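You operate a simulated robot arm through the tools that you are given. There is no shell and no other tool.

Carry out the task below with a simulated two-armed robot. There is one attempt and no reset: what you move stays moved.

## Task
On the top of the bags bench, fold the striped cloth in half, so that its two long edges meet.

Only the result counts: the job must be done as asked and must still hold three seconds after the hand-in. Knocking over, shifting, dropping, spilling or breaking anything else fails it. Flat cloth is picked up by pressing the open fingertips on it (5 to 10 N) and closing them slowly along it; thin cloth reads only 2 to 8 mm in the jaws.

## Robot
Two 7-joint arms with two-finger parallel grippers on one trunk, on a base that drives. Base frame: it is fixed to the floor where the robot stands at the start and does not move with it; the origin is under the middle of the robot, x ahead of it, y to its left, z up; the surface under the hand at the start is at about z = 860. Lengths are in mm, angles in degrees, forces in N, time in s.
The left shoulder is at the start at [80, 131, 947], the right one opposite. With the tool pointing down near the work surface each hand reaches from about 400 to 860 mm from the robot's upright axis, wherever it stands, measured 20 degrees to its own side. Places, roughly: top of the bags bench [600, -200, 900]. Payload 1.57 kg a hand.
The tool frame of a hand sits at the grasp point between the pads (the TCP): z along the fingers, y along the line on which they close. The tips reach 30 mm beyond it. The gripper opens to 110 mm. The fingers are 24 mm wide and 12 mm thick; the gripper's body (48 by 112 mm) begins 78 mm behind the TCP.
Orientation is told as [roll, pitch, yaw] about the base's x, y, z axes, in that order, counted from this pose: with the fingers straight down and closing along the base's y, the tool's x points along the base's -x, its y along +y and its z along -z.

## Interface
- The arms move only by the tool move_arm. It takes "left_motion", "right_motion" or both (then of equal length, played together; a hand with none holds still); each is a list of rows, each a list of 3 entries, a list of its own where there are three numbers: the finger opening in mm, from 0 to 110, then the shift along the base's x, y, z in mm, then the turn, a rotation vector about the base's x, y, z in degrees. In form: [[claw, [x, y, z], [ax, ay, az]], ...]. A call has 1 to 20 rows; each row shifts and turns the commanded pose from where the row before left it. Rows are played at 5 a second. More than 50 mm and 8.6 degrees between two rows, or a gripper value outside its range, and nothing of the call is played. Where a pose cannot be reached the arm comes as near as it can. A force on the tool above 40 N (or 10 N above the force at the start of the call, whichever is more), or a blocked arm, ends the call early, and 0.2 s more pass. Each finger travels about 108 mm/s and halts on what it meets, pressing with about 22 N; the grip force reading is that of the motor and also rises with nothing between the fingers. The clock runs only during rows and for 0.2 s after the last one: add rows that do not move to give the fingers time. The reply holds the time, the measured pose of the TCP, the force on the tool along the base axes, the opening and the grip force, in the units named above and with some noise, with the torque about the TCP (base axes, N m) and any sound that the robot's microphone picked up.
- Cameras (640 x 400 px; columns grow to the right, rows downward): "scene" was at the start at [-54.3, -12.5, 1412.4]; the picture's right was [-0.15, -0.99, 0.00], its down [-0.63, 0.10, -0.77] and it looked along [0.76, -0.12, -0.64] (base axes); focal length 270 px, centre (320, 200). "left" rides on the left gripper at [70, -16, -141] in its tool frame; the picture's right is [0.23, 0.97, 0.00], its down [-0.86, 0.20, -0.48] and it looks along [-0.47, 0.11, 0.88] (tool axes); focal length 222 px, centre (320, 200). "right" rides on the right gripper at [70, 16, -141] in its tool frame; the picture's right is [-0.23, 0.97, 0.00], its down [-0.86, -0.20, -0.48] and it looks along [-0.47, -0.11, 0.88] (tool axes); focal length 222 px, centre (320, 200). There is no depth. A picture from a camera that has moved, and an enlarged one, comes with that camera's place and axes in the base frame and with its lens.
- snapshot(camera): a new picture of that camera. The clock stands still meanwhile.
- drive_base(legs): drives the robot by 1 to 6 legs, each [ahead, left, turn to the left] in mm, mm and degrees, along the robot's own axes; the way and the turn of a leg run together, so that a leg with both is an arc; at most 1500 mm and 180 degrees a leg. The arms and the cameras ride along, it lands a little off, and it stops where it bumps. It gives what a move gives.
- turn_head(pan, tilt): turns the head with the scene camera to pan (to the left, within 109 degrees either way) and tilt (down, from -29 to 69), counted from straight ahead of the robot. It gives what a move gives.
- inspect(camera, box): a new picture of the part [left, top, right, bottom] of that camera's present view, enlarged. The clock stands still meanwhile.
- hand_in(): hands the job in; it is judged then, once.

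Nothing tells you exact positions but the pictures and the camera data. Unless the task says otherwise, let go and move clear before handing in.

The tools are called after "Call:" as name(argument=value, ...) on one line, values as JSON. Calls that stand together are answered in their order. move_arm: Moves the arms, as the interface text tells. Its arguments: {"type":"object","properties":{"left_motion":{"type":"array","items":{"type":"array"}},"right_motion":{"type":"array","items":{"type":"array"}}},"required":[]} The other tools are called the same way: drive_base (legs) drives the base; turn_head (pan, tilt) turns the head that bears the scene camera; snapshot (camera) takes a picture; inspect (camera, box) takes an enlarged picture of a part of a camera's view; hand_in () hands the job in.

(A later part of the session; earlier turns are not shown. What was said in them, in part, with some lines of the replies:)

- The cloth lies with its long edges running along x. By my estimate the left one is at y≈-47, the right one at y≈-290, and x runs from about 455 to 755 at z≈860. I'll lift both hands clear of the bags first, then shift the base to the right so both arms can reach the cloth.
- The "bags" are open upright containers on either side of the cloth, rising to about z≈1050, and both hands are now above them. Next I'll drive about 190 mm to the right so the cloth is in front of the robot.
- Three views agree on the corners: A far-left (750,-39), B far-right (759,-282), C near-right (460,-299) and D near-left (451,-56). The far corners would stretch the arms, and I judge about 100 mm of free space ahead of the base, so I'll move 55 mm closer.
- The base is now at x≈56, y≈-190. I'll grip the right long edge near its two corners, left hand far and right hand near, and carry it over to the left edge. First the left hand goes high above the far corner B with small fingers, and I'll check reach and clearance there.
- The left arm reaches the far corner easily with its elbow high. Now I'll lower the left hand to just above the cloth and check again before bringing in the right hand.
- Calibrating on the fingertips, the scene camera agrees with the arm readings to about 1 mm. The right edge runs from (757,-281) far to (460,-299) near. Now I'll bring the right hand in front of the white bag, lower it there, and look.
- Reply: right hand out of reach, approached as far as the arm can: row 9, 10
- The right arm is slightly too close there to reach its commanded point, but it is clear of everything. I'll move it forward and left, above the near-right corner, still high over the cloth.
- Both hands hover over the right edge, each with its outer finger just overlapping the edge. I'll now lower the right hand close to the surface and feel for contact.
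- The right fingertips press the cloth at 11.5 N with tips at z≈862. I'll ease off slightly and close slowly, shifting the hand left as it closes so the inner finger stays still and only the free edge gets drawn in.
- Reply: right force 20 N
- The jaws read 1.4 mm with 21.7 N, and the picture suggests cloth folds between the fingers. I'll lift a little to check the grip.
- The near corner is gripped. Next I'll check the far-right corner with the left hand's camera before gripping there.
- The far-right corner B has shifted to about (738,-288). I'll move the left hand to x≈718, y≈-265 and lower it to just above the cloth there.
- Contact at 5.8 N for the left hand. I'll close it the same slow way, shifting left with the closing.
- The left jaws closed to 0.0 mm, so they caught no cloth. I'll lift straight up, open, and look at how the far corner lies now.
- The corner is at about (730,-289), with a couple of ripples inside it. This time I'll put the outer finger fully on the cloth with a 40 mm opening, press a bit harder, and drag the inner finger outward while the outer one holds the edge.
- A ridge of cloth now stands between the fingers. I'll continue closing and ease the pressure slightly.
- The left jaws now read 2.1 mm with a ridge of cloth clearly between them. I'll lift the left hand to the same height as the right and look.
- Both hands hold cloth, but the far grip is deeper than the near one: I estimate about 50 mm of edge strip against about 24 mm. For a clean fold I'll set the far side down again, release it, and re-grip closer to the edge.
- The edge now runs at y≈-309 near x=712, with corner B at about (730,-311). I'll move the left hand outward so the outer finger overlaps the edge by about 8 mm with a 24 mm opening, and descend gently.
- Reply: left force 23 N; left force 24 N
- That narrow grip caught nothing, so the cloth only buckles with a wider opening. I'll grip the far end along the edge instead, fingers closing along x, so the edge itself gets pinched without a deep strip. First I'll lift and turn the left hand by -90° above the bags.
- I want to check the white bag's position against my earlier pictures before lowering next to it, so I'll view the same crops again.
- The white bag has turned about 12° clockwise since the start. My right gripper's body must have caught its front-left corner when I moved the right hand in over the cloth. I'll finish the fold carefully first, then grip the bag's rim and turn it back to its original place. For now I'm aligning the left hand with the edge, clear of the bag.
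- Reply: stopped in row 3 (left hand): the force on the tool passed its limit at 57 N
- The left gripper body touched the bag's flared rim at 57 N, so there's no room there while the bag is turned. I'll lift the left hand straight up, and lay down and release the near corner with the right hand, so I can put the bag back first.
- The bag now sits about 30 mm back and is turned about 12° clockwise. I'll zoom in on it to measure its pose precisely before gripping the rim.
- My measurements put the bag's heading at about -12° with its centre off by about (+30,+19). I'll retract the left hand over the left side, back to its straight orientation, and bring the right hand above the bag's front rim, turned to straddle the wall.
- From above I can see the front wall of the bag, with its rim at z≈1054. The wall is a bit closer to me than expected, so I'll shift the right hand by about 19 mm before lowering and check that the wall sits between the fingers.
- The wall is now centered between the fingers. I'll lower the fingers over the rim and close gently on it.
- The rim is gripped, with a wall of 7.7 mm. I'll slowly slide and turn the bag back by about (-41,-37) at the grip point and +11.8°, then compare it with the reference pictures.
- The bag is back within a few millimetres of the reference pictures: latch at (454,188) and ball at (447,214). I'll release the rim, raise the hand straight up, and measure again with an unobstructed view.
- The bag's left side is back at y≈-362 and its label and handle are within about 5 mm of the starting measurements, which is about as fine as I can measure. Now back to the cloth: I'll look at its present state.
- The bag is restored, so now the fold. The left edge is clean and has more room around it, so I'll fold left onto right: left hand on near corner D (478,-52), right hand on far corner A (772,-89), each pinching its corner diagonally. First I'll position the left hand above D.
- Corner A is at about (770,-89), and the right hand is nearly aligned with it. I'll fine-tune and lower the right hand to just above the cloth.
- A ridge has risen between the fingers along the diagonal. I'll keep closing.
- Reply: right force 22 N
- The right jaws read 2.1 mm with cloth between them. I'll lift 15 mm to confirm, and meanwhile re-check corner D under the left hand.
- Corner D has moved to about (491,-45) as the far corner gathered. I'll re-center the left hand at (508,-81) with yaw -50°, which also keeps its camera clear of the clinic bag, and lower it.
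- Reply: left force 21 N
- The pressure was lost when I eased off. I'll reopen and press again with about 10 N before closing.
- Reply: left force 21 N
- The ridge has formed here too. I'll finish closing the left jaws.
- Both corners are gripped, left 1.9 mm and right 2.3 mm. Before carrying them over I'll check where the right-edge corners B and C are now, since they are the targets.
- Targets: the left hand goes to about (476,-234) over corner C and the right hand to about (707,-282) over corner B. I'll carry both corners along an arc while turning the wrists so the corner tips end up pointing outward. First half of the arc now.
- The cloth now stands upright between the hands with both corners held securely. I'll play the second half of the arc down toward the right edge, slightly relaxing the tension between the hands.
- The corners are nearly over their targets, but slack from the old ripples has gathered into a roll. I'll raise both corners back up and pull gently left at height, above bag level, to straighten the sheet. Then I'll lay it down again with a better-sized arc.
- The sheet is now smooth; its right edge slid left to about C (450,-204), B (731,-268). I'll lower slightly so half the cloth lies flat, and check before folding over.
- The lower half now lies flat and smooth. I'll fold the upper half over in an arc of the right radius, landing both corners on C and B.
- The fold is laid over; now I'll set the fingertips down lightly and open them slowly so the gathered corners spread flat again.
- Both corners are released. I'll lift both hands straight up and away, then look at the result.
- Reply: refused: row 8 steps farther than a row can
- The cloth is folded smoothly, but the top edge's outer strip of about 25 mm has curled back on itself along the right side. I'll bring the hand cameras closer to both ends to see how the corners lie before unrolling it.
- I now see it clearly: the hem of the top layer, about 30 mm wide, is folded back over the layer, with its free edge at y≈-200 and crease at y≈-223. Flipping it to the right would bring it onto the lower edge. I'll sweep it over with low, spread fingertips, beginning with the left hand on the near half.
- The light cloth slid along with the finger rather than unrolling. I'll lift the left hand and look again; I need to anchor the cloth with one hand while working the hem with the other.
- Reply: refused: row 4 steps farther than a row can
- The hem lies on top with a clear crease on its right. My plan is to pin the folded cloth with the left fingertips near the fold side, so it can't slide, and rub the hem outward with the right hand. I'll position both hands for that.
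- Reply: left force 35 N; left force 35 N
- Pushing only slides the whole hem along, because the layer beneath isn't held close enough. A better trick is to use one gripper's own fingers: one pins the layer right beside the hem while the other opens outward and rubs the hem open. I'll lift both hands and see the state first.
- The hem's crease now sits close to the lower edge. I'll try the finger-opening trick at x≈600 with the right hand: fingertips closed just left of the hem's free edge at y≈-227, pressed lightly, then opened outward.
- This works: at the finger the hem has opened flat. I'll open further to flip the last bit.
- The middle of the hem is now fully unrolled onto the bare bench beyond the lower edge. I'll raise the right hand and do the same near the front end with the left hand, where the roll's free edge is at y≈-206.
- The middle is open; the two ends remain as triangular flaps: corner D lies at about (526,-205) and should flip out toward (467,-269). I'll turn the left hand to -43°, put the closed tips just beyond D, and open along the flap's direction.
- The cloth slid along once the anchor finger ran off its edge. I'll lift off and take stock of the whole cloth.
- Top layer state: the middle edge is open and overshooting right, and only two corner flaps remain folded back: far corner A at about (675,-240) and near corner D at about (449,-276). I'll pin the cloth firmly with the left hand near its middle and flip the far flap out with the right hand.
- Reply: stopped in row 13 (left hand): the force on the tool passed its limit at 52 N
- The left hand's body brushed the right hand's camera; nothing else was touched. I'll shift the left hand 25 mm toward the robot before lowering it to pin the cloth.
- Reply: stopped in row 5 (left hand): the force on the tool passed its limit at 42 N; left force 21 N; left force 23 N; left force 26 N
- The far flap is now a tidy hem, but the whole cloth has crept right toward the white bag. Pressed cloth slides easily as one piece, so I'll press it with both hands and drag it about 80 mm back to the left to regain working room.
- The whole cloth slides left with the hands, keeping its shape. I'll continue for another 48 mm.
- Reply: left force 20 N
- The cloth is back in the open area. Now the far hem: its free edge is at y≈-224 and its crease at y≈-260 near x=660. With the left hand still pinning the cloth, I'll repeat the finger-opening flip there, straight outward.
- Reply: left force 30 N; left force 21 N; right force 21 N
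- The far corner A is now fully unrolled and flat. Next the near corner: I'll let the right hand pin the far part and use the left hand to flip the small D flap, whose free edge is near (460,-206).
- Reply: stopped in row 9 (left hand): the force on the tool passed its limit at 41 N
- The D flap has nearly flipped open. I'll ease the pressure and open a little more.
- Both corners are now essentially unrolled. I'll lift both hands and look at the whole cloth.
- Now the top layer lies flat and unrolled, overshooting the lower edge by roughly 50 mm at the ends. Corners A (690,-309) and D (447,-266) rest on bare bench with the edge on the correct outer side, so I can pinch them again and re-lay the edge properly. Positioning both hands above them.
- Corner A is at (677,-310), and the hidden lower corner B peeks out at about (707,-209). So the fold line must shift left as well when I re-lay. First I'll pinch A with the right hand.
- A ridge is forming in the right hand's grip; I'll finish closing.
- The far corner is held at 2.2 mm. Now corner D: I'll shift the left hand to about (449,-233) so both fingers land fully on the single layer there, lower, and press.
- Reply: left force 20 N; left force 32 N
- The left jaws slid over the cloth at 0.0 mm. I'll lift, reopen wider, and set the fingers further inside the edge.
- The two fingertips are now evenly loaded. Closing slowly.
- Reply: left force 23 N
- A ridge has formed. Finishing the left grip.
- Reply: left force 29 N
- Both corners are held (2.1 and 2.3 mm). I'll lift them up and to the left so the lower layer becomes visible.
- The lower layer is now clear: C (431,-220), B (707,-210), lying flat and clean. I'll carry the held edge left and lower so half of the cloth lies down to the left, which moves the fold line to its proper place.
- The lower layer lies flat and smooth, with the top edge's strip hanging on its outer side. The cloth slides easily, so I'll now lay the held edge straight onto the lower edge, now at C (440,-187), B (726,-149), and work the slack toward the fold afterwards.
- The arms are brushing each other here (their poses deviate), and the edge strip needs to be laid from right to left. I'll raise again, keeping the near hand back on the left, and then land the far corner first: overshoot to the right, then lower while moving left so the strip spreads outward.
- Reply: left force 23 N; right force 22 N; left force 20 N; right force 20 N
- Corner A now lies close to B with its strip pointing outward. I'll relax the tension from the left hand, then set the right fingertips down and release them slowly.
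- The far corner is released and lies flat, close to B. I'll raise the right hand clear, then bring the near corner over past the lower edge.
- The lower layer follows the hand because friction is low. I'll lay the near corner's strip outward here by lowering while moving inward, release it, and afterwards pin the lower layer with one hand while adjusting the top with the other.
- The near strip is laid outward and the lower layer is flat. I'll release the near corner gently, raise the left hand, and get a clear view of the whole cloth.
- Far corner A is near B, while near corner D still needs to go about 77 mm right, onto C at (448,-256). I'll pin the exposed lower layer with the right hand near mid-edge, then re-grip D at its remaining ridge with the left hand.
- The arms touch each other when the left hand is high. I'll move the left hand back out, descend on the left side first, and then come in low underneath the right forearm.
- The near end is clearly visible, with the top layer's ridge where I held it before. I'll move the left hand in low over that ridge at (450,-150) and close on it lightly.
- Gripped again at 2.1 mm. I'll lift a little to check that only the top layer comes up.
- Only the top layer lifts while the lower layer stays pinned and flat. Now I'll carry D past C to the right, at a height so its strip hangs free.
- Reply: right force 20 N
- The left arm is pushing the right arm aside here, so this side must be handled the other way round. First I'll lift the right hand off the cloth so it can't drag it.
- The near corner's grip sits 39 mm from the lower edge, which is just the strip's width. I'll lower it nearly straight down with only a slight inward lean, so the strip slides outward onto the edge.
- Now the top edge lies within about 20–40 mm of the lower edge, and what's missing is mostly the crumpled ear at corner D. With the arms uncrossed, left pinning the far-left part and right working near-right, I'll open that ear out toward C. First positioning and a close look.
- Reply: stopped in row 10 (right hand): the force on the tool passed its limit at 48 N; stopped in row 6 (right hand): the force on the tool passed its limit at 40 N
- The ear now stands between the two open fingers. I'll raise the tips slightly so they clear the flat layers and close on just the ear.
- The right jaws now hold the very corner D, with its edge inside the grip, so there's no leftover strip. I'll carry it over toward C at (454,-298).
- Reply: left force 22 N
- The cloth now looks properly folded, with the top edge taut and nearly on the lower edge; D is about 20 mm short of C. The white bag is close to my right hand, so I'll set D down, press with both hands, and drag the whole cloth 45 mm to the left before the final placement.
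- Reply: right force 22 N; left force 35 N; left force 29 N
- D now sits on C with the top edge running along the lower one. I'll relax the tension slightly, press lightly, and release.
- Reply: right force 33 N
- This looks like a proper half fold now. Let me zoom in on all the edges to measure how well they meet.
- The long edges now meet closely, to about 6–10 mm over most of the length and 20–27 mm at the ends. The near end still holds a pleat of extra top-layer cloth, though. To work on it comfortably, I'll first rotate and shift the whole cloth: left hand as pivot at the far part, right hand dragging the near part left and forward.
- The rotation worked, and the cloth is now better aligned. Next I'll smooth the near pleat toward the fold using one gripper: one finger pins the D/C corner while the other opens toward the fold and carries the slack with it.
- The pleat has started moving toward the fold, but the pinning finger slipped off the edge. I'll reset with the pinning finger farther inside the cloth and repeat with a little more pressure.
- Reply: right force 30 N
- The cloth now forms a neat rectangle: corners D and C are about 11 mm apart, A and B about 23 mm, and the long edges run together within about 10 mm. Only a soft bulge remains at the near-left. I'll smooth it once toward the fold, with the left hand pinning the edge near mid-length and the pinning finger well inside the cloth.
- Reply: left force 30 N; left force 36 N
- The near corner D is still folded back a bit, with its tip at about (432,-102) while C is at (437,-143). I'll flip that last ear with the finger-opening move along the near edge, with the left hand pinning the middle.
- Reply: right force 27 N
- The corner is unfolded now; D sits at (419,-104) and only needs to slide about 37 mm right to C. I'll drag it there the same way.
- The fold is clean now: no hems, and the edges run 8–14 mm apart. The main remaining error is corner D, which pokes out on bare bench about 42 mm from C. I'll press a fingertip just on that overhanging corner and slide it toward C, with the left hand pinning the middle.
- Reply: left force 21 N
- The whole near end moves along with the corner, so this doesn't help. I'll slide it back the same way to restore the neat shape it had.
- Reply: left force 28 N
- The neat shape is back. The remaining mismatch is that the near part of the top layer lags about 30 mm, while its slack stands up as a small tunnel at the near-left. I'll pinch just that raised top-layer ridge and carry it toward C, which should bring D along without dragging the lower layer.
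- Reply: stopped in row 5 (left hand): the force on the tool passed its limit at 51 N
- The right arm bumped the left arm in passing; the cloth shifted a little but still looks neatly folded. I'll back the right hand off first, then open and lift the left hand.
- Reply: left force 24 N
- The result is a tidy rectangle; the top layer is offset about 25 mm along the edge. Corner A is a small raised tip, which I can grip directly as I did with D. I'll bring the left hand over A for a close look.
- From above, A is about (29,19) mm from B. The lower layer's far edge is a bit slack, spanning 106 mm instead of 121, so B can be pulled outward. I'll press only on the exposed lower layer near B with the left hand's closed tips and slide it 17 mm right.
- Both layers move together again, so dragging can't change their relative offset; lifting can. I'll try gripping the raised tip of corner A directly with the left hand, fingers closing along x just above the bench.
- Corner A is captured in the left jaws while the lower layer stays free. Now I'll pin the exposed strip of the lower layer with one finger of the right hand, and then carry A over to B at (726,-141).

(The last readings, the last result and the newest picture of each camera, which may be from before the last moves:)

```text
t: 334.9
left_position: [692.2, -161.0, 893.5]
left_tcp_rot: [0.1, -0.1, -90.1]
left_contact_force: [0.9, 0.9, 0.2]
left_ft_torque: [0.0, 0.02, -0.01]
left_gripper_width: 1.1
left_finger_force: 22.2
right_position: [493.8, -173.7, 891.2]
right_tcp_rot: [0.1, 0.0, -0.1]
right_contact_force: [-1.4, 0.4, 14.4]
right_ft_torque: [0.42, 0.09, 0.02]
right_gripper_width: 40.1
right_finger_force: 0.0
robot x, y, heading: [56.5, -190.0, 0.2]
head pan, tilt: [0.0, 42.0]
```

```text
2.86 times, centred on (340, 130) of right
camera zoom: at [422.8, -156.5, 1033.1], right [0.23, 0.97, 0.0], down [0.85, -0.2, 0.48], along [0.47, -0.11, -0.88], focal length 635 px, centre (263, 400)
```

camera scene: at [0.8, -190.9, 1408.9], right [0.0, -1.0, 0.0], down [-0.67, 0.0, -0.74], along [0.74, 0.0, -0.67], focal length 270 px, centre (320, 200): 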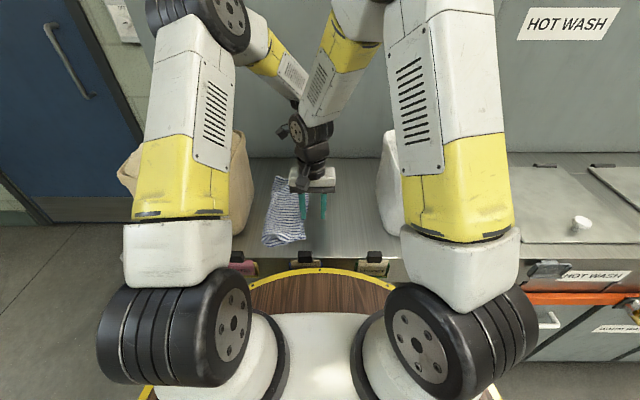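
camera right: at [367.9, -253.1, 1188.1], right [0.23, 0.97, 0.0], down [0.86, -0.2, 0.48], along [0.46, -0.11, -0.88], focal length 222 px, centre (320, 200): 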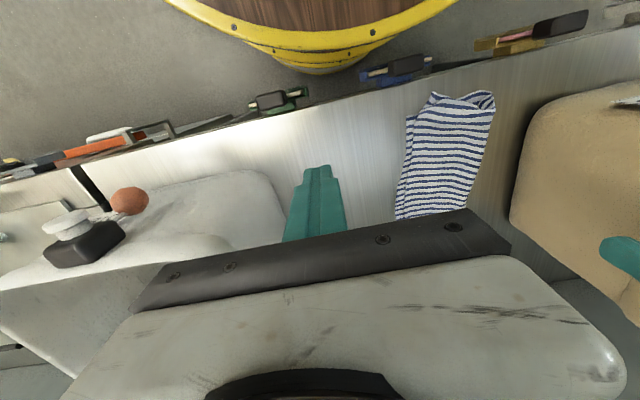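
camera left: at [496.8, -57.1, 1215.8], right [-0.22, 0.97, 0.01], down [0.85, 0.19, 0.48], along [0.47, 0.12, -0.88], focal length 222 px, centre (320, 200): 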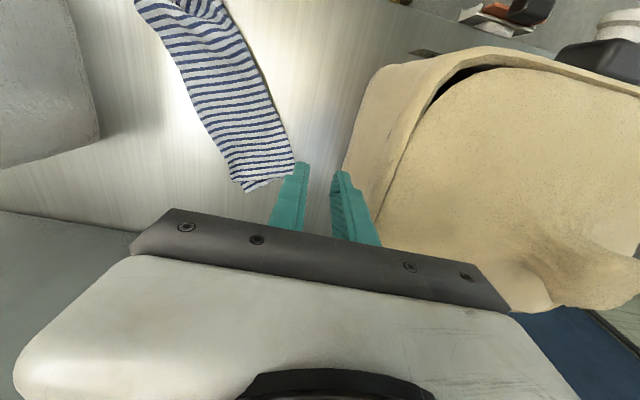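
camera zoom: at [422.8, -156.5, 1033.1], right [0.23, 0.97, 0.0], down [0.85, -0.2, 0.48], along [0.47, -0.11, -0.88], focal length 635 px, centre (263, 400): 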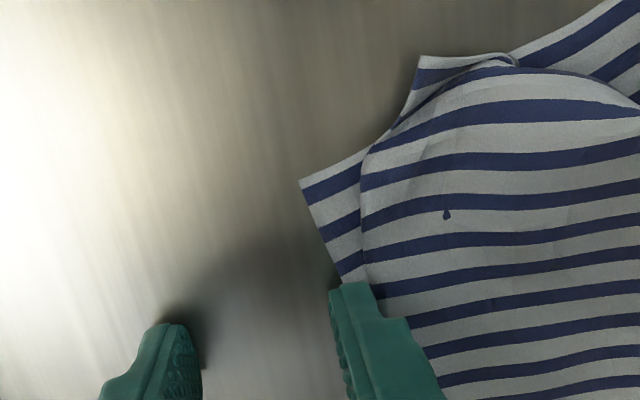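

The near strip is pinned. Now I'll lift A slightly and carry it to B.

Call:
move_arm(left_motion=[[0, [0, 0, 8], [0, 0, 0]], [0, [3, 2, 8], [0, 0, 0]], [0, [5, 3, 0], [0, 0, 0]], [0, [5, 3, 0], [0, 0, 0]], [0, [5, 3, 0], [0, 0, 0]], [0, [5, 3, 0], [0, 0, 0]], [0, [5, 3, 0], [0, 0, 0]], [0, [4, 2, 0], [0, 0, 0]], [0, [0, 0, 0], [0, 0, 0]]])

Call:
inspect(camera="left", box=[160, 40, 440, 210])

Call:
inspect(camera="right", box=[240, 60, 440, 200])

```text
t: 336.9
left_position: [723.0, -141.8, 911.0]
left_tcp_rot: [0.2, 0.0, -90.2]
left_contact_force: [-0.8, 0.1, 0.0]
left_ft_torque: [0.0, -0.01, 0.01]
left_gripper_width: 1.0
left_finger_force: 22.6
right_position: [492.7, -173.4, 891.3]
right_tcp_rot: [0.0, -0.1, -0.3]
right_contact_force: [1.3, 0.7, 26.9]
right_ft_torque: [0.79, 0.04, -0.02]
right_gripper_width: 39.9
right_finger_force: 0.1
robot x, y, heading: [54.8, -189.2, -0.1]
head pan, tilt: [0.0, 42.0]
```

```text
2.29 times, centred on (300, 125) of left
camera zoom: at [706.7, -71.2, 1052.3], right [0.97, 0.23, 0.0], down [0.2, -0.86, 0.48], along [0.11, -0.47, -0.88], focal length 508 px, centre (366, 371)
```

zoom: 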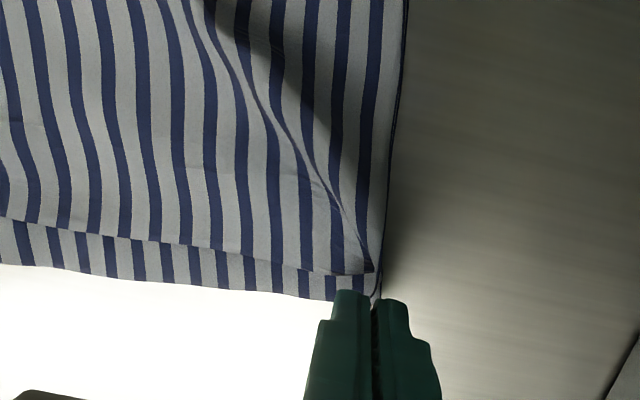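

```text
2.86 times, centred on (340, 130) of right
camera zoom: at [422.7, -156.6, 1033.0], right [0.23, 0.97, 0.0], down [0.85, -0.2, 0.48], along [0.47, -0.11, -0.88], focal length 635 px, centre (263, 400)
```

zoom: 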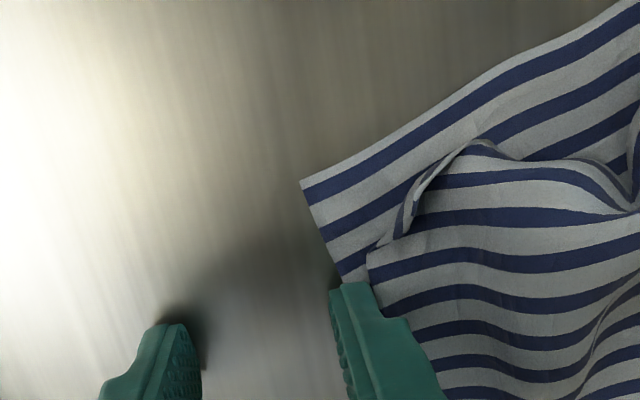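

Corner A now lies right over B and the far edges and stripes line up. I'll ease it back a few millimetres to balance the near end, lower it, and release.

Call:
move_arm(left_motion=[[0, [-3, 0, 0], [0, 0, 0]], [0, [-2, 0, -6], [0, 0, 0]], [0, [0, 0, -6], [0, 0, 0]], [0, [0, 0, -5], [0, 0, 0]], [4, [0, 0, 0], [0, 0, 0]], [10, [0, 0, 0], [0, 0, 0]], [20, [0, 0, 0], [0, 0, 0]], [30, [0, 0, 0], [0, 0, 0]], [36, [0, 0, 0], [0, 0, 0]], [36, [0, 0, 5], [0, 0, 0]], [36, [0, 0, 25], [0, 0, 0]], [36, [0, 0, 40], [0, 0, 0]]])

Call:
inspect(camera="left", box=[160, 40, 440, 210])

Call:
inspect(camera="scene", box=[255, 165, 345, 255])

Call:
inspect(camera="right", box=[240, 60, 440, 200])

```text
t: 339.5
left_position: [720.1, -141.4, 963.4]
left_tcp_rot: [0.1, 0.0, -90.0]
left_contact_force: [0.0, -0.3, 0.7]
left_ft_torque: [0.04, 0.0, -0.02]
left_gripper_width: 36.0
left_finger_force: 0.1
right_position: [493.1, -172.3, 890.8]
right_tcp_rot: [0.0, -0.2, -0.2]
right_contact_force: [3.7, -0.1, 33.9]
right_ft_torque: [0.95, -0.04, -0.07]
right_gripper_width: 40.2
right_finger_force: 0.1
robot x, y, heading: [57.7, -188.9, -0.2]
head pan, tilt: [0.0, 42.0]
```

```text
2.29 times, centred on (300, 125) of left
camera zoom: at [704.3, -71.8, 1105.9], right [0.97, 0.23, 0.0], down [0.2, -0.86, 0.48], along [0.11, -0.47, -0.88], focal length 508 px, centre (366, 371)
```

zoom: 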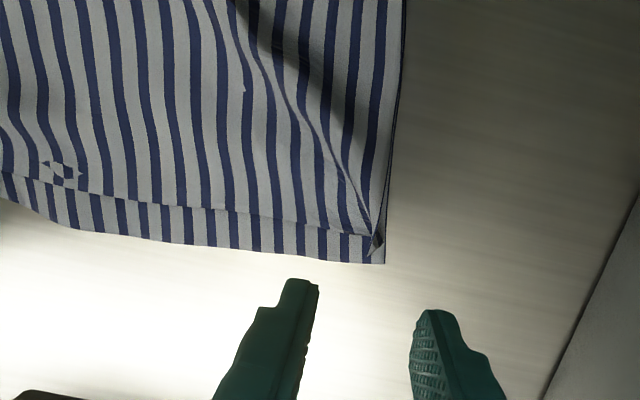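

```text
4.44 times, centred on (300, 210) of scene
camera zoom: at [0.4, -190.9, 1408.9], right [0.0, -1.0, 0.0], down [-0.67, 0.0, -0.74], along [0.74, 0.0, -0.67], focal length 1202 px, centre (409, 156)
```

zoom: 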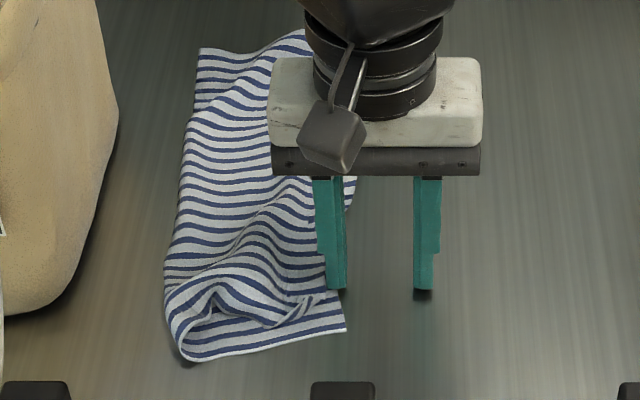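

```text
2.86 times, centred on (340, 130) of right
camera zoom: at [422.7, -156.6, 1033.0], right [0.23, 0.97, 0.0], down [0.85, -0.2, 0.48], along [0.47, -0.11, -0.88], focal length 635 px, centre (263, 400)
```

zoom: 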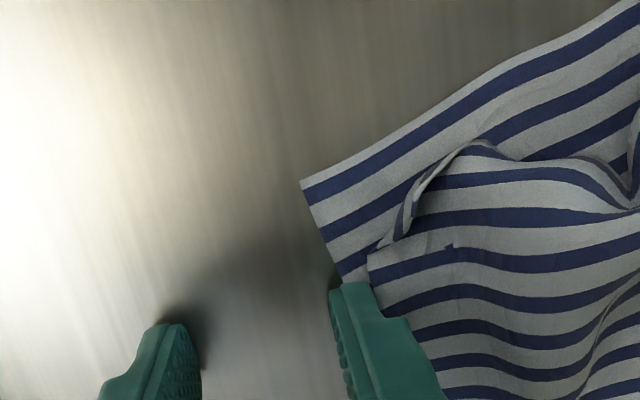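

The far corners A and B are now within about 11 mm. At the near end, D is curled up about (18,23) mm short of C, and that raised curl can be captured the same way. I'll move the left arm clear and bring the right hand over it.

Call:
move_arm(left_motion=[[30, [0, 10, 40], [0, 0, 0]], [20, [-15, 30, 35], [0, 0, 0]], [20, [-20, 40, 10], [0, 0, 0]], [20, [-20, 30, 0], [0, 0, 0]], [20, [-20, 20, 0], [0, 0, 0]], [20, [0, 0, 0], [0, 0, 0]]])

Call:
move_arm(right_motion=[[40, [0, 0, 4], [0, 0, 0]], [36, [0, 0, 25], [0, 0, 0]], [36, [-3, 8, 0], [0, 0, -8.2]], [36, [-4, 8, 0], [0, 0, -8.2]], [36, [-4, 8, 0], [0, 0, -8.2]], [36, [-4, 8, 0], [0, 0, -8.2]], [36, [-4, 8, 0], [0, 0, -8.2]], [36, [-4, 4, 0], [0, 0, -8.2]], [36, [0, 0, -10], [0, 0, 0]], [36, [0, 0, 0], [0, 0, 0]]])

Call:
inspect(camera="right", box=[200, 60, 440, 210])

Call:
snapshot(camera="scene")

```text
t: 340.9
left_position: [645.1, -11.7, 1049.3]
left_tcp_rot: [0.0, 0.1, -90.1]
left_contact_force: [0.1, -0.3, 0.3]
left_ft_torque: [0.0, 0.01, -0.01]
left_gripper_width: 20.1
left_finger_force: 0.1
right_position: [492.7, -172.5, 890.9]
right_tcp_rot: [0.0, -0.1, -0.1]
right_contact_force: [4.3, 0.0, 33.1]
right_ft_torque: [1.01, -0.1, -0.11]
right_gripper_width: 39.9
right_finger_force: 0.1
robot x, y, heading: [56.9, -189.4, 0.4]
head pan, tilt: [0.0, 42.0]
```

```text
t: 343.1
left_position: [645.8, -11.5, 1048.2]
left_tcp_rot: [0.1, 0.0, -90.1]
left_contact_force: [-0.3, -0.8, 0.2]
left_ft_torque: [-0.01, 0.0, 0.05]
left_gripper_width: 19.9
left_finger_force: 0.1
right_position: [470.0, -130.7, 910.5]
right_tcp_rot: [-0.1, 0.0, -49.4]
right_contact_force: [0.8, -0.8, -0.2]
right_ft_torque: [-0.01, 0.01, 0.02]
right_gripper_width: 35.9
right_finger_force: 0.1
robot x, y, heading: [55.7, -193.1, 0.2]
head pan, tilt: [0.0, 42.0]
```

```text
2.67 times, centred on (320, 135) of right
camera zoom: at [437.1, -65.3, 1052.2], right [0.89, 0.46, 0.0], down [0.41, -0.78, 0.48], along [0.22, -0.43, -0.88], focal length 592 px, centre (320, 373)
```

zoom: 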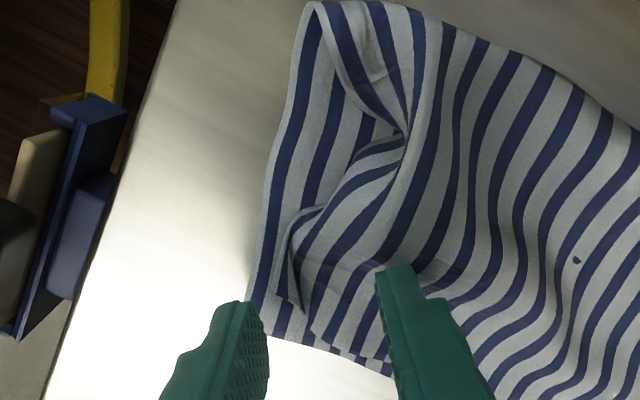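

```text
taken
camera scene: at [0.8, -190.8, 1408.9], right [0.0, -1.0, 0.0], down [-0.67, 0.0, -0.74], along [0.74, 0.0, -0.67], focal length 270 px, centre (320, 200)
```

scene: 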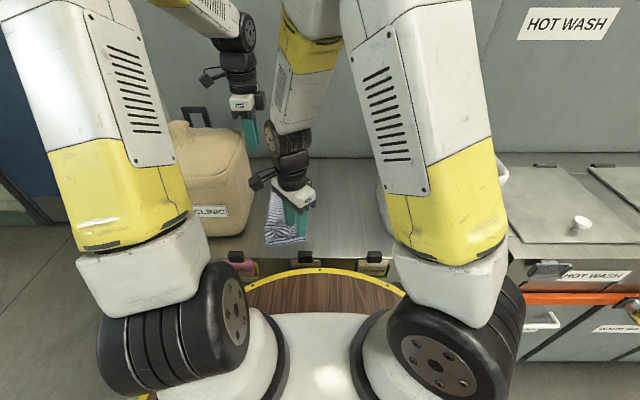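

The close view shows D already only about 18 mm from C, with the long edges within about 6–10 mm of each other. I'll leave it there, raise the right hand straight up and away, and verify the overall result and the bags.

Call:
move_arm(right_motion=[[36, [0, 0, 15], [0, 0, 0]], [36, [0, 0, 40], [0, 0, 0]], [30, [0, -15, 40], [0, 0, 0]], [20, [0, -30, 35], [0, 0, 8]], [10, [0, -40, 20], [0, 0, 8]], [0, [0, -45, 0], [0, 0, 8]], [0, [-10, -45, 0], [0, 0, 8]], [0, [-20, -40, 0], [0, 0, 8]], [0, [0, 0, 0], [0, 0, 8]]])

Call:
snapshot(camera="scene")

Call:
inspect(camera="scene", box=[255, 165, 345, 255])

Call:
inspect(camera="scene", box=[360, 90, 510, 250])

```text
t: 345.1
left_position: [644.8, -12.2, 1048.6]
left_tcp_rot: [0.1, -0.1, -90.0]
left_contact_force: [0.7, 0.0, 0.8]
left_ft_torque: [0.0, -0.02, -0.02]
left_gripper_width: 19.8
left_finger_force: 0.2
right_position: [441.6, -343.4, 1060.4]
right_tcp_rot: [-0.1, 0.0, -1.2]
right_contact_force: [0.3, 0.7, 0.1]
right_ft_torque: [0.01, 0.04, -0.02]
right_gripper_width: 0.0
right_finger_force: 21.3
robot x, y, heading: [55.8, -192.2, 0.2]
head pan, tilt: [0.0, 42.0]
```

```text
taken
camera scene: at [0.8, -190.9, 1408.9], right [0.0, -1.0, 0.0], down [-0.67, 0.0, -0.74], along [0.74, 0.0, -0.67], focal length 270 px, centre (320, 200)
```

scene: 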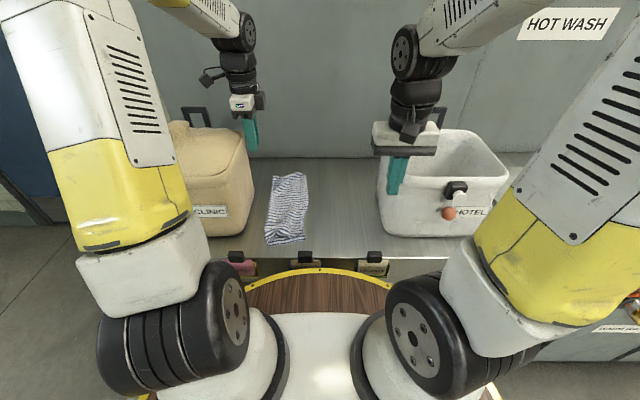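

```text
4.44 times, centred on (300, 210) of scene
camera zoom: at [0.8, -190.9, 1408.9], right [0.0, -1.0, 0.0], down [-0.67, 0.0, -0.74], along [0.74, 0.0, -0.67], focal length 1202 px, centre (409, 156)
```

zoom: 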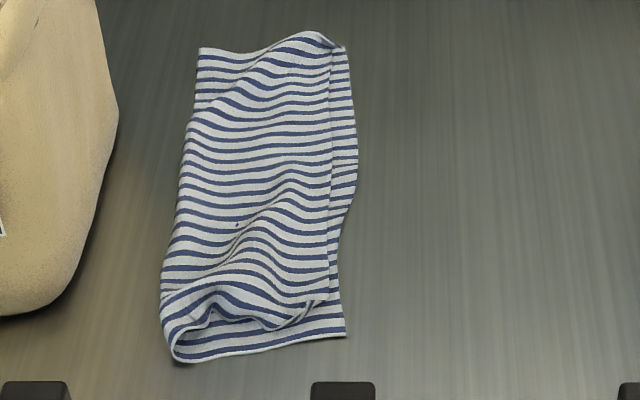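

```text
2.50 times, centred on (435, 170) of scene
camera zoom: at [0.8, -190.9, 1408.9], right [0.0, -1.0, 0.0], down [-0.67, 0.0, -0.74], along [0.74, 0.0, -0.67], focal length 676 px, centre (32, 275)
```

zoom: 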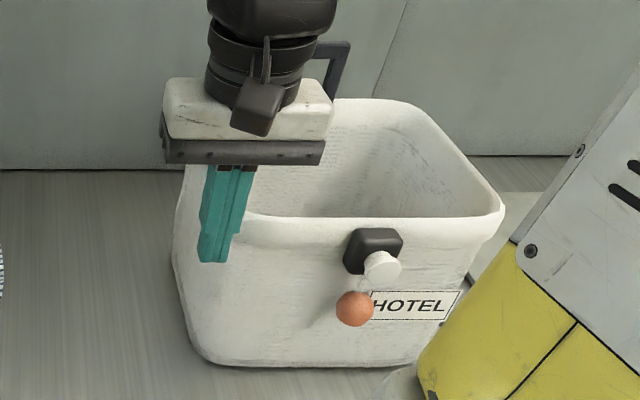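

The bags are unchanged within my measuring accuracy, and the cloth lies as a rectangle with the edges about 5–18 mm apart. Corner D is still curled about 28 mm from C. Since capturing corners this way has worked twice, I'll do it once more for D.

Call:
move_arm(right_motion=[[0, [10, 40, 0], [0, 0, -8]], [10, [10, 45, 0], [0, 0, -8]], [20, [8, 45, -20], [0, 0, -8]], [30, [0, 40, -25], [0, 0, -8]], [36, [0, 30, -30], [0, 0, -8]], [36, [0, 12, -40], [0, 0, -8.2]], [36, [0, 0, -30], [0, 0, 0]], [36, [0, 0, 0], [0, 0, 0]]])

Call:
inspect(camera="right", box=[200, 60, 440, 210])

```text
t: 346.9
left_position: [645.3, -11.3, 1047.8]
left_tcp_rot: [0.1, -0.1, -90.2]
left_contact_force: [-0.4, -0.3, -0.2]
left_ft_torque: [0.0, 0.01, -0.02]
left_gripper_width: 19.9
left_finger_force: 0.0
right_position: [467.0, -132.2, 913.2]
right_tcp_rot: [-0.2, 0.1, -49.5]
right_contact_force: [-0.9, -0.5, 0.0]
right_ft_torque: [0.03, 0.01, 0.01]
right_gripper_width: 36.0
right_finger_force: 0.0
robot x, y, heading: [57.1, -192.3, 0.1]
head pan, tilt: [0.0, 42.0]
```

```text
2.67 times, centred on (320, 135) of right
camera zoom: at [433.7, -67.8, 1055.6], right [0.89, 0.46, 0.0], down [0.4, -0.78, 0.48], along [0.22, -0.43, -0.88], focal length 592 px, centre (320, 373)
```

zoom: 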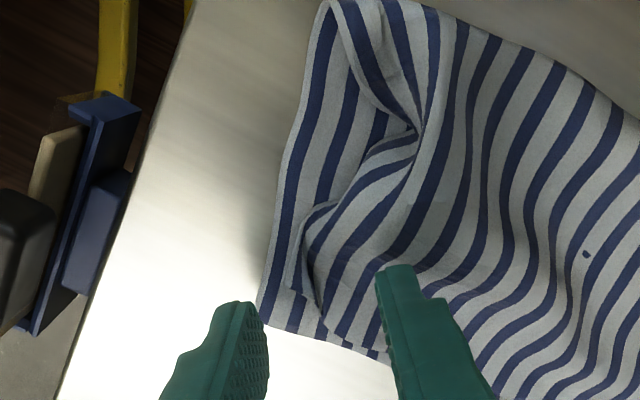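

Call:
move_arm(right_motion=[[36, [0, -2, -10], [0, 0, 0]], [36, [0, 0, -7], [0, 0, 0]], [36, [0, 0, -2.5], [0, 0, 0]], [30, [0, 0, 0], [0, 0, 0]], [24, [0, 0, 0], [0, 0, 0]], [18, [0, 0, 0], [0, 0, 0]], [12, [0, 0, 0], [0, 0, 0]], [6, [0, 0, 0], [0, 0, 0]], [0, [0, 0, 0], [0, 0, 0]], [0, [0, 0, 0], [0, 0, 0]]])

Call:
inspect(camera="right", box=[200, 60, 440, 210])

```text
t: 349.1
left_position: [644.9, -11.6, 1049.2]
left_tcp_rot: [0.2, 0.0, -90.1]
left_contact_force: [-0.1, 0.2, 0.0]
left_ft_torque: [-0.02, -0.02, 0.02]
left_gripper_width: 20.0
left_finger_force: 0.0
right_position: [467.4, -134.3, 895.3]
right_tcp_rot: [-0.1, 0.1, -49.5]
right_contact_force: [0.5, -0.5, 0.4]
right_ft_torque: [0.01, -0.02, 0.01]
right_gripper_width: 2.1
right_finger_force: 22.3
robot x, y, heading: [55.6, -192.0, -0.1]
head pan, tilt: [0.0, 42.0]
```

```text
2.67 times, centred on (320, 135) of right
camera zoom: at [433.9, -69.9, 1037.6], right [0.89, 0.46, 0.0], down [0.4, -0.78, 0.48], along [0.22, -0.43, -0.88], focal length 592 px, centre (320, 373)
```

zoom: 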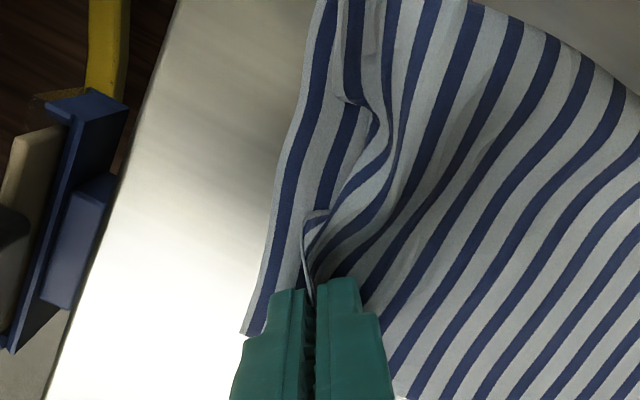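

D is captured again with only the top layer in the jaws. To keep A in place I'll pin the far end with the left hand before moving D.

Call:
move_arm(left_motion=[[20, [12, -20, 0], [0, 0, 0]], [30, [12, -25, 0], [0, 0, 0]], [40, [12, -25, 0], [0, 0, 0]], [40, [9, -18, -10], [0, 0, 0]], [40, [0, 0, -40], [0, 0, 0]], [40, [0, 0, -40], [0, 0, 0]], [40, [0, 0, -40], [0, 0, 0]], [40, [0, 0, -22], [0, 0, 0]], [40, [0, 0, -3], [0, 0, 0]], [40, [0, 0, 0], [0, 0, 0]]])

```text
t: 351.3
left_position: [688.2, -100.6, 891.2]
left_tcp_rot: [0.2, 0.2, -90.1]
left_contact_force: [0.3, 0.2, 3.3]
left_ft_torque: [0.02, -0.08, -0.01]
left_gripper_width: 40.2
left_finger_force: 0.1
right_position: [467.1, -133.5, 895.0]
right_tcp_rot: [-0.1, 0.0, -49.4]
right_contact_force: [-0.5, 0.3, 0.2]
right_ft_torque: [-0.02, -0.01, 0.01]
right_gripper_width: 2.1
right_finger_force: 22.1
robot x, y, heading: [56.7, -190.9, 0.2]
head pan, tilt: [0.0, 42.0]
```

Call:
move_arm(left_motion=[[40, [0, 0, -0.5], [0, 0, 0]], [40, [0, 0, 0], [0, 0, 0]], [40, [0, 0, 0], [0, 0, 0]], [40, [0, 0, 0], [0, 0, 0]], [40, [0, 0, 0], [0, 0, 0]], [40, [0, 0, 0], [0, 0, 0]], [40, [0, 0, 0], [0, 0, 0]], [40, [0, 0, 0], [0, 0, 0]]], right_motion=[[0, [0, 0, 7], [0, 0, 0]], [0, [0, 0, 8], [0, 0, 0]], [0, [-4, -3.2, 0], [0, 0, 0]], [0, [-4, -3.2, 0], [0, 0, 0]], [0, [-4, -3.2, 0], [0, 0, 0]], [0, [-4, -3.2, 0], [0, 0, 0]], [0, [-4, -3.2, 0], [0, 0, 0]], [0, [0, 0, 0], [0, 0, 0]]])

Call:
inspect(camera="right", box=[180, 40, 460, 210])

Call:
inspect(camera="scene", box=[255, 165, 345, 255])

```text
t: 353.1
left_position: [689.1, -100.7, 891.6]
left_tcp_rot: [0.0, 0.0, -90.2]
left_contact_force: [-4.9, -1.5, 12.4]
left_ft_torque: [-0.02, -0.05, -0.08]
left_gripper_width: 38.2
left_finger_force: 0.0
right_position: [447.6, -149.7, 909.8]
right_tcp_rot: [0.1, 0.0, -49.5]
right_contact_force: [6.6, 2.0, -0.9]
right_ft_torque: [0.02, -0.26, 0.03]
right_gripper_width: 2.0
right_finger_force: 21.5
robot x, y, heading: [58.2, -194.1, -0.1]
head pan, tilt: [0.0, 42.0]
```

```text
2.29 times, centred on (320, 125) of right
camera zoom: at [414.0, -86.0, 1052.5], right [0.89, 0.46, 0.0], down [0.4, -0.78, 0.48], along [0.22, -0.43, -0.88], focal length 508 px, centre (320, 371)
```

zoom: 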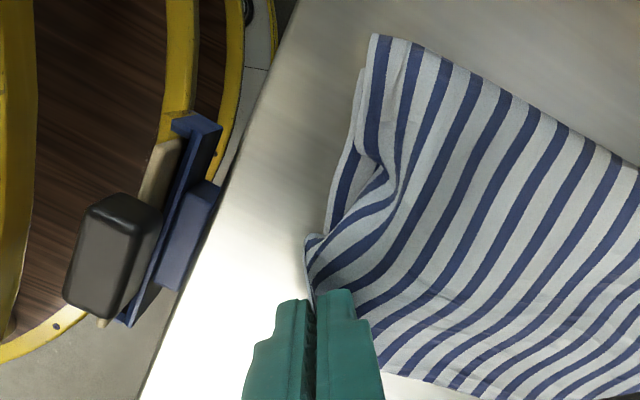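

```text
4.44 times, centred on (300, 210) of scene
camera zoom: at [0.6, -190.9, 1408.9], right [0.0, -1.0, 0.0], down [-0.67, 0.0, -0.74], along [0.74, 0.0, -0.67], focal length 1202 px, centre (409, 156)
```

zoom: 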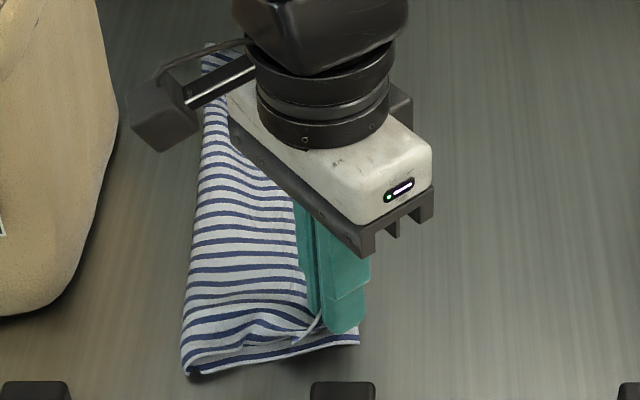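

Beautiful: the whole top layer is now stretched smooth and D lies over C. I'll lower it the last bit, relax the tension slightly, and release.

Call:
move_arm(right_motion=[[0, [0, -3, -5], [0, 0, 0]], [0, [0.5, 0, -6], [0, 0, 0]], [0, [0.5, 0, -4], [0, 0, 0]], [0, [0, 0, -1.5], [0, 0, 0]], [0, [0, 0, 0], [0, 0, 0]]])

Call:
inspect(camera="right", box=[180, 40, 460, 210])

```text
t: 354.3
left_position: [688.3, -101.4, 890.9]
left_tcp_rot: [0.1, 0.0, -90.1]
left_contact_force: [-3.6, -2.1, 12.3]
left_ft_torque: [-0.03, -0.08, -0.05]
left_gripper_width: 37.8
left_finger_force: 0.1
right_position: [448.3, -153.4, 894.3]
right_tcp_rot: [0.0, 0.0, -49.5]
right_contact_force: [4.1, 0.8, 5.6]
right_ft_torque: [0.06, -0.15, 0.02]
right_gripper_width: 2.1
right_finger_force: 22.0
robot x, y, heading: [54.4, -193.0, 0.5]
head pan, tilt: [0.0, 42.0]
```

```text
2.29 times, centred on (320, 125) of right
camera zoom: at [414.5, -89.0, 1036.3], right [0.89, 0.46, 0.0], down [0.4, -0.78, 0.48], along [0.22, -0.43, -0.88], focal length 508 px, centre (320, 371)
```

zoom: 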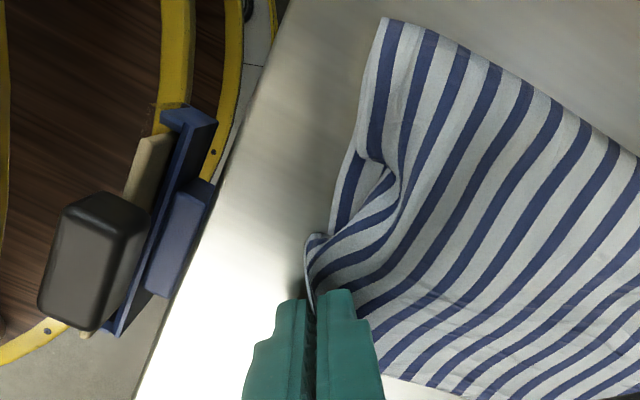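

Call:
move_arm(right_motion=[[4, [0, 0, 0], [0, 0, 0]], [8, [0, 0, 0], [0, 0, 0]], [14, [0, 0, 0], [0, 0, 0]], [20, [0, 0, 0.5], [0, 0, 0]], [26, [0, 0, 0.5], [0, 0, 0]], [30, [0, 0, 1], [0, 0, 0]], [30, [0, 0, 10], [0, 0, 0]], [30, [0, 0, 30], [0, 0, 0]], [30, [0, 0, 40], [0, 0, 0]], [20, [0, -15, 40], [0, 0, 0]], [20, [0, -30, 30], [0, 0, 0]], [20, [0, -45, 0], [0, 0, 0]], [20, [0, -45, 0], [0, 0, 0]], [20, [0, -45, 0], [0, 0, 0]]])

Call:
move_arm(left_motion=[[40, [0, 0, 2], [0, 0, 0]], [40, [0, 0, 10], [0, 0, 0]], [40, [0, 0, 30], [0, 0, 0]], [40, [0, 0, 40], [0, 0, 0]], [40, [0, 0, 45], [0, 0, 0]], [30, [0, 10, 40], [0, 0, 0]], [30, [-10, 35, 10], [0, 0, 0]], [30, [-20, 40, 0], [0, 0, 0]]])

Call:
snapshot(camera="scene")

Call:
inspect(camera="scene", box=[255, 165, 345, 255])

Call:
inspect(camera="scene", box=[265, 205, 325, 255])

Call:
inspect(camera="scene", box=[265, 160, 325, 210])

```text
t: 357.3
left_position: [689.8, -101.2, 891.3]
left_tcp_rot: [0.3, -0.1, -90.1]
left_contact_force: [-0.7, -2.6, 11.4]
left_ft_torque: [-0.05, -0.12, -0.05]
left_gripper_width: 38.0
left_finger_force: 0.2
right_position: [446.7, -334.3, 1044.1]
right_tcp_rot: [-0.1, -0.2, -49.5]
right_contact_force: [-0.2, 0.4, -0.3]
right_ft_torque: [-0.05, 0.02, 0.01]
right_gripper_width: 19.7
right_finger_force: 0.0
robot x, y, heading: [54.7, -192.6, 0.5]
head pan, tilt: [0.0, 42.0]
```

```text
t: 359.1
left_position: [659.1, -17.0, 1069.7]
left_tcp_rot: [0.1, 0.1, -90.2]
left_contact_force: [-0.5, -0.1, 0.6]
left_ft_torque: [0.06, 0.02, 0.03]
left_gripper_width: 30.1
left_finger_force: 0.0
right_position: [446.8, -335.5, 1043.1]
right_tcp_rot: [-0.1, 0.0, -49.5]
right_contact_force: [0.1, -0.8, 0.1]
right_ft_torque: [0.04, -0.02, -0.02]
right_gripper_width: 19.9
right_finger_force: 0.0
robot x, y, heading: [57.1, -191.2, 0.1]
head pan, tilt: [0.0, 42.0]
```

```text
taken
camera scene: at [1.0, -191.2, 1408.9], right [0.0, -1.0, 0.0], down [-0.67, 0.0, -0.74], along [0.74, 0.0, -0.67], focal length 270 px, centre (320, 200)
```

scene: 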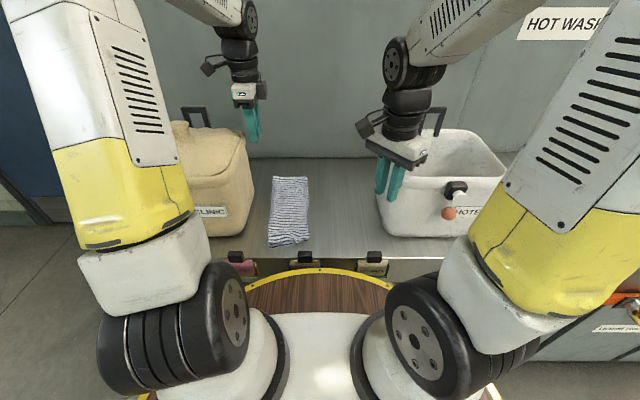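

```text
4.44 times, centred on (300, 210) of scene
camera zoom: at [1.0, -191.2, 1408.9], right [0.0, -1.0, 0.0], down [-0.67, 0.0, -0.74], along [0.74, 0.0, -0.67], focal length 1202 px, centre (409, 156)
```

zoom: 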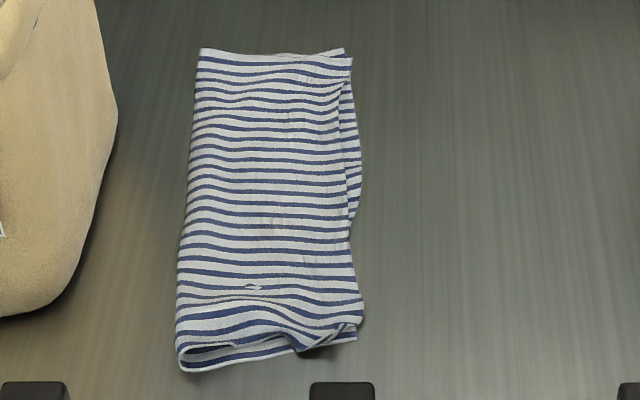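

```text
8.00 times, centred on (295, 230) of scene
camera zoom: at [1.0, -191.2, 1408.9], right [0.0, -1.0, 0.0], down [-0.67, 0.0, -0.74], along [0.74, 0.0, -0.67], focal length 2163 px, centre (520, -40)
```

zoom: 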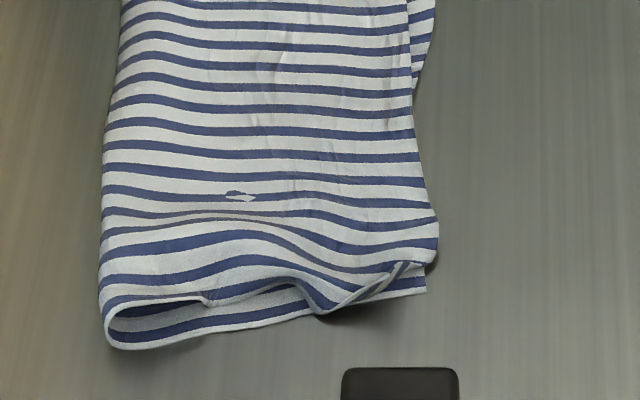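

```text
8.00 times, centred on (295, 185) of scene
camera zoom: at [1.0, -191.2, 1408.9], right [0.0, -1.0, 0.0], down [-0.67, 0.0, -0.74], along [0.74, 0.0, -0.67], focal length 2163 px, centre (520, 320)
```

zoom: 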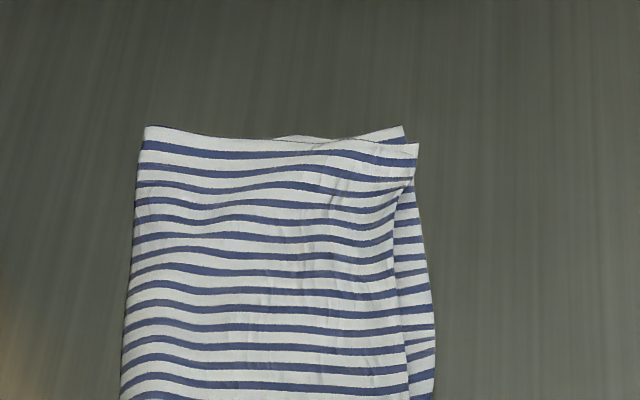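

The fold is now very clean: corners are within about 15 mm of each other, the long edges lie within about 9 mm, and the surface is smooth. I'll move both hands well clear, straight up, and take a final look at everything.

Call:
move_arm(right_motion=[[20, [0, 0, 40], [0, 0, 0]], [20, [0, 0, 40], [0, 0, 0]], [20, [0, 0, 40], [0, 0, 0]], [20, [0, 0, 30], [0, 0, 0]], [20, [0, 0, 0], [0, 0, 0]]], left_motion=[[30, [0, 0, 40], [0, 0, 0]], [30, [0, 0, 40], [0, 0, 0]], [30, [0, 0, 20], [0, 0, 0]], [30, [0, 0, 0], [0, 0, 0]], [30, [0, 0, 0], [0, 0, 0]]])

Call:
snapshot(camera="scene")

Call:
inspect(camera="scene", box=[255, 165, 345, 255])

Call:
inspect(camera="scene", box=[360, 90, 510, 250])

Call:
inspect(camera="scene", box=[100, 90, 270, 260])

```text
t: 360.3
left_position: [660.1, -14.8, 1170.1]
left_tcp_rot: [0.2, 0.0, -90.1]
left_contact_force: [-0.4, -0.1, -0.2]
left_ft_torque: [-0.01, -0.05, -0.01]
left_gripper_width: 29.9
left_finger_force: 0.0
right_position: [446.5, -333.0, 1195.8]
right_tcp_rot: [-0.2, 0.0, -49.5]
right_contact_force: [0.4, 1.4, 0.8]
right_ft_torque: [-0.01, -0.06, 0.01]
right_gripper_width: 19.9
right_finger_force: 0.3
robot x, y, heading: [55.8, -193.4, 0.1]
head pan, tilt: [0.0, 42.0]
```

```text
taken
camera scene: at [0.7, -190.9, 1408.9], right [0.0, -1.0, 0.0], down [-0.67, 0.0, -0.74], along [0.74, 0.0, -0.67], focal length 270 px, centre (320, 200)
```

scene: 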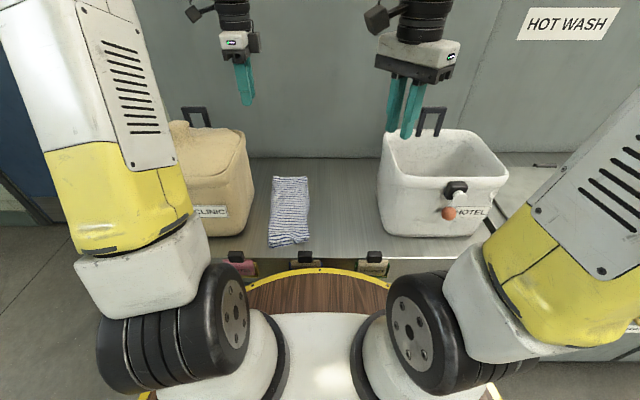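

```text
4.44 times, centred on (300, 210) of scene
camera zoom: at [0.7, -190.9, 1408.9], right [0.0, -1.0, 0.0], down [-0.67, 0.0, -0.74], along [0.74, 0.0, -0.67], focal length 1202 px, centre (409, 156)
```

zoom: 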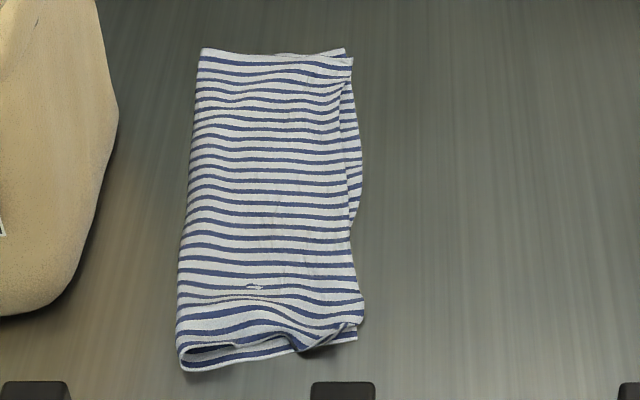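

```text
2.50 times, centred on (435, 170) of scene
camera zoom: at [0.7, -190.9, 1408.9], right [0.0, -1.0, 0.0], down [-0.67, 0.0, -0.74], along [0.74, 0.0, -0.67], focal length 676 px, centre (32, 275)
```

zoom: 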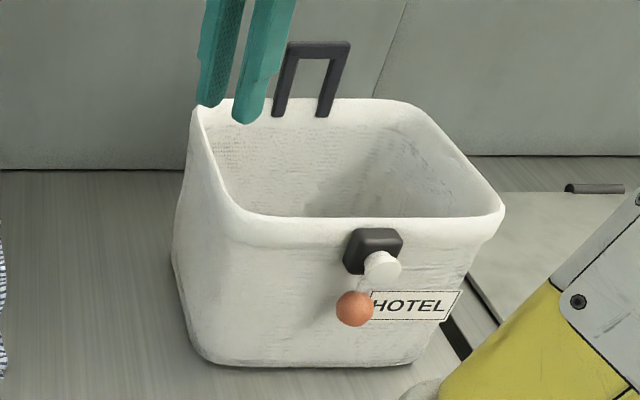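

```text
2.35 times, centred on (185, 175) of scene
camera zoom: at [0.7, -190.9, 1408.9], right [0.0, -1.0, 0.0], down [-0.67, 0.0, -0.74], along [0.74, 0.0, -0.67], focal length 636 px, centre (638, 259)
```

zoom: 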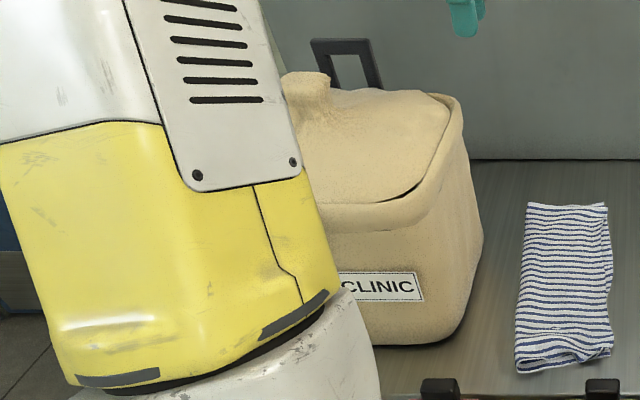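

The cloth looks right. For a last check of the white bag I'll repeat the same two crops I took at the start, before it was touched.

Call:
inspect(camera="scene", box=[260, 180, 380, 255])

Call:
inspect(camera="scene", box=[260, 120, 380, 195])

Call:
inspect(camera="scene", box=[120, 60, 520, 310])

```text
5.33 times, centred on (320, 218) of scene
camera zoom: at [0.7, -190.9, 1408.9], right [0.0, -1.0, 0.0], down [-0.67, 0.0, -0.74], along [0.74, 0.0, -0.67], focal length 1442 px, centre (320, 107)
```

zoom: 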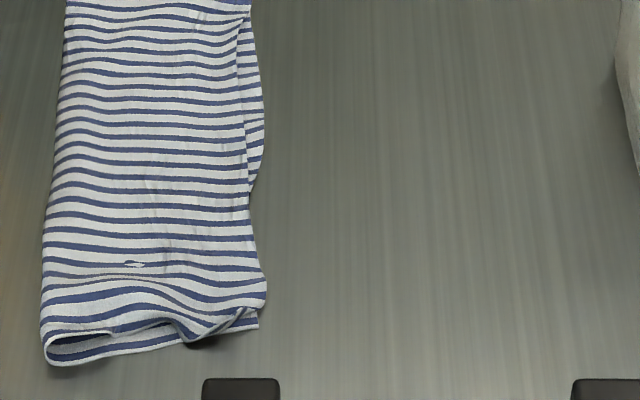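

```text
5.33 times, centred on (320, 158) of scene
camera zoom: at [0.7, -190.9, 1408.9], right [0.0, -1.0, 0.0], down [-0.67, 0.0, -0.74], along [0.74, 0.0, -0.67], focal length 1442 px, centre (320, 427)
```

zoom: 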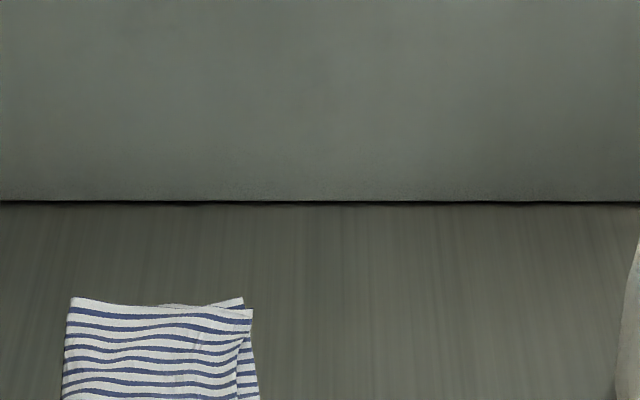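

```text
1.60 times, centred on (320, 185) of scene
camera zoom: at [0.7, -190.9, 1408.9], right [0.0, -1.0, 0.0], down [-0.67, 0.0, -0.74], along [0.74, 0.0, -0.67], focal length 433 px, centre (320, 224)
```

zoom: 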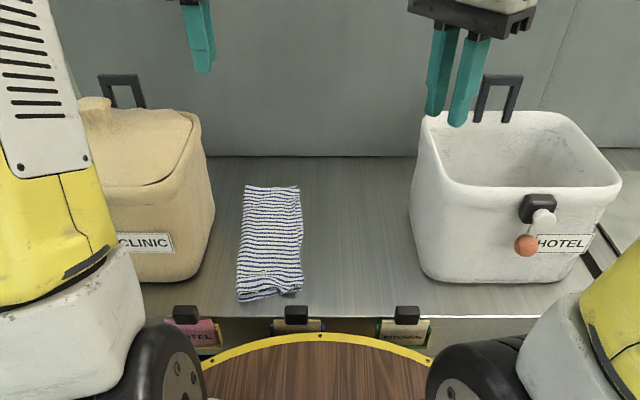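

All checks pass as well as I can measure. The cloth lies folded in half on the bench with its long edges together. The clinic bag is unchanged, and the white bag is back within about 5 mm of its starting place. Both hands are empty and clear, so I'm handing the job in.

Call:
hand_in()

```text
The job is handed in.
```

I folded the striped cloth in half on the bags bench so that its two long edges meet, and handed the job in. I haven't had a verdict back.

- **Fold:** in the last pictures the long edges lie within about 9 mm of each other. The matching corners are within about 15 mm, and the surface is smooth apart from a soft bulge at the near end.
- **White bag:** I knocked this while reaching in early on. My right gripper caught its front corner, turned it about 12° and pushed it back about 30 mm. Later the left gripper also pressed on its rim with up to 57 N. I gripped the rim and moved the bag back. My last measurements put it about 5 mm to the right of where it started. If any shift at all counts against the job, this is the risk.
- **Clinic bag:** it shows no change from the start.

Both hands are empty and clear of the bench.
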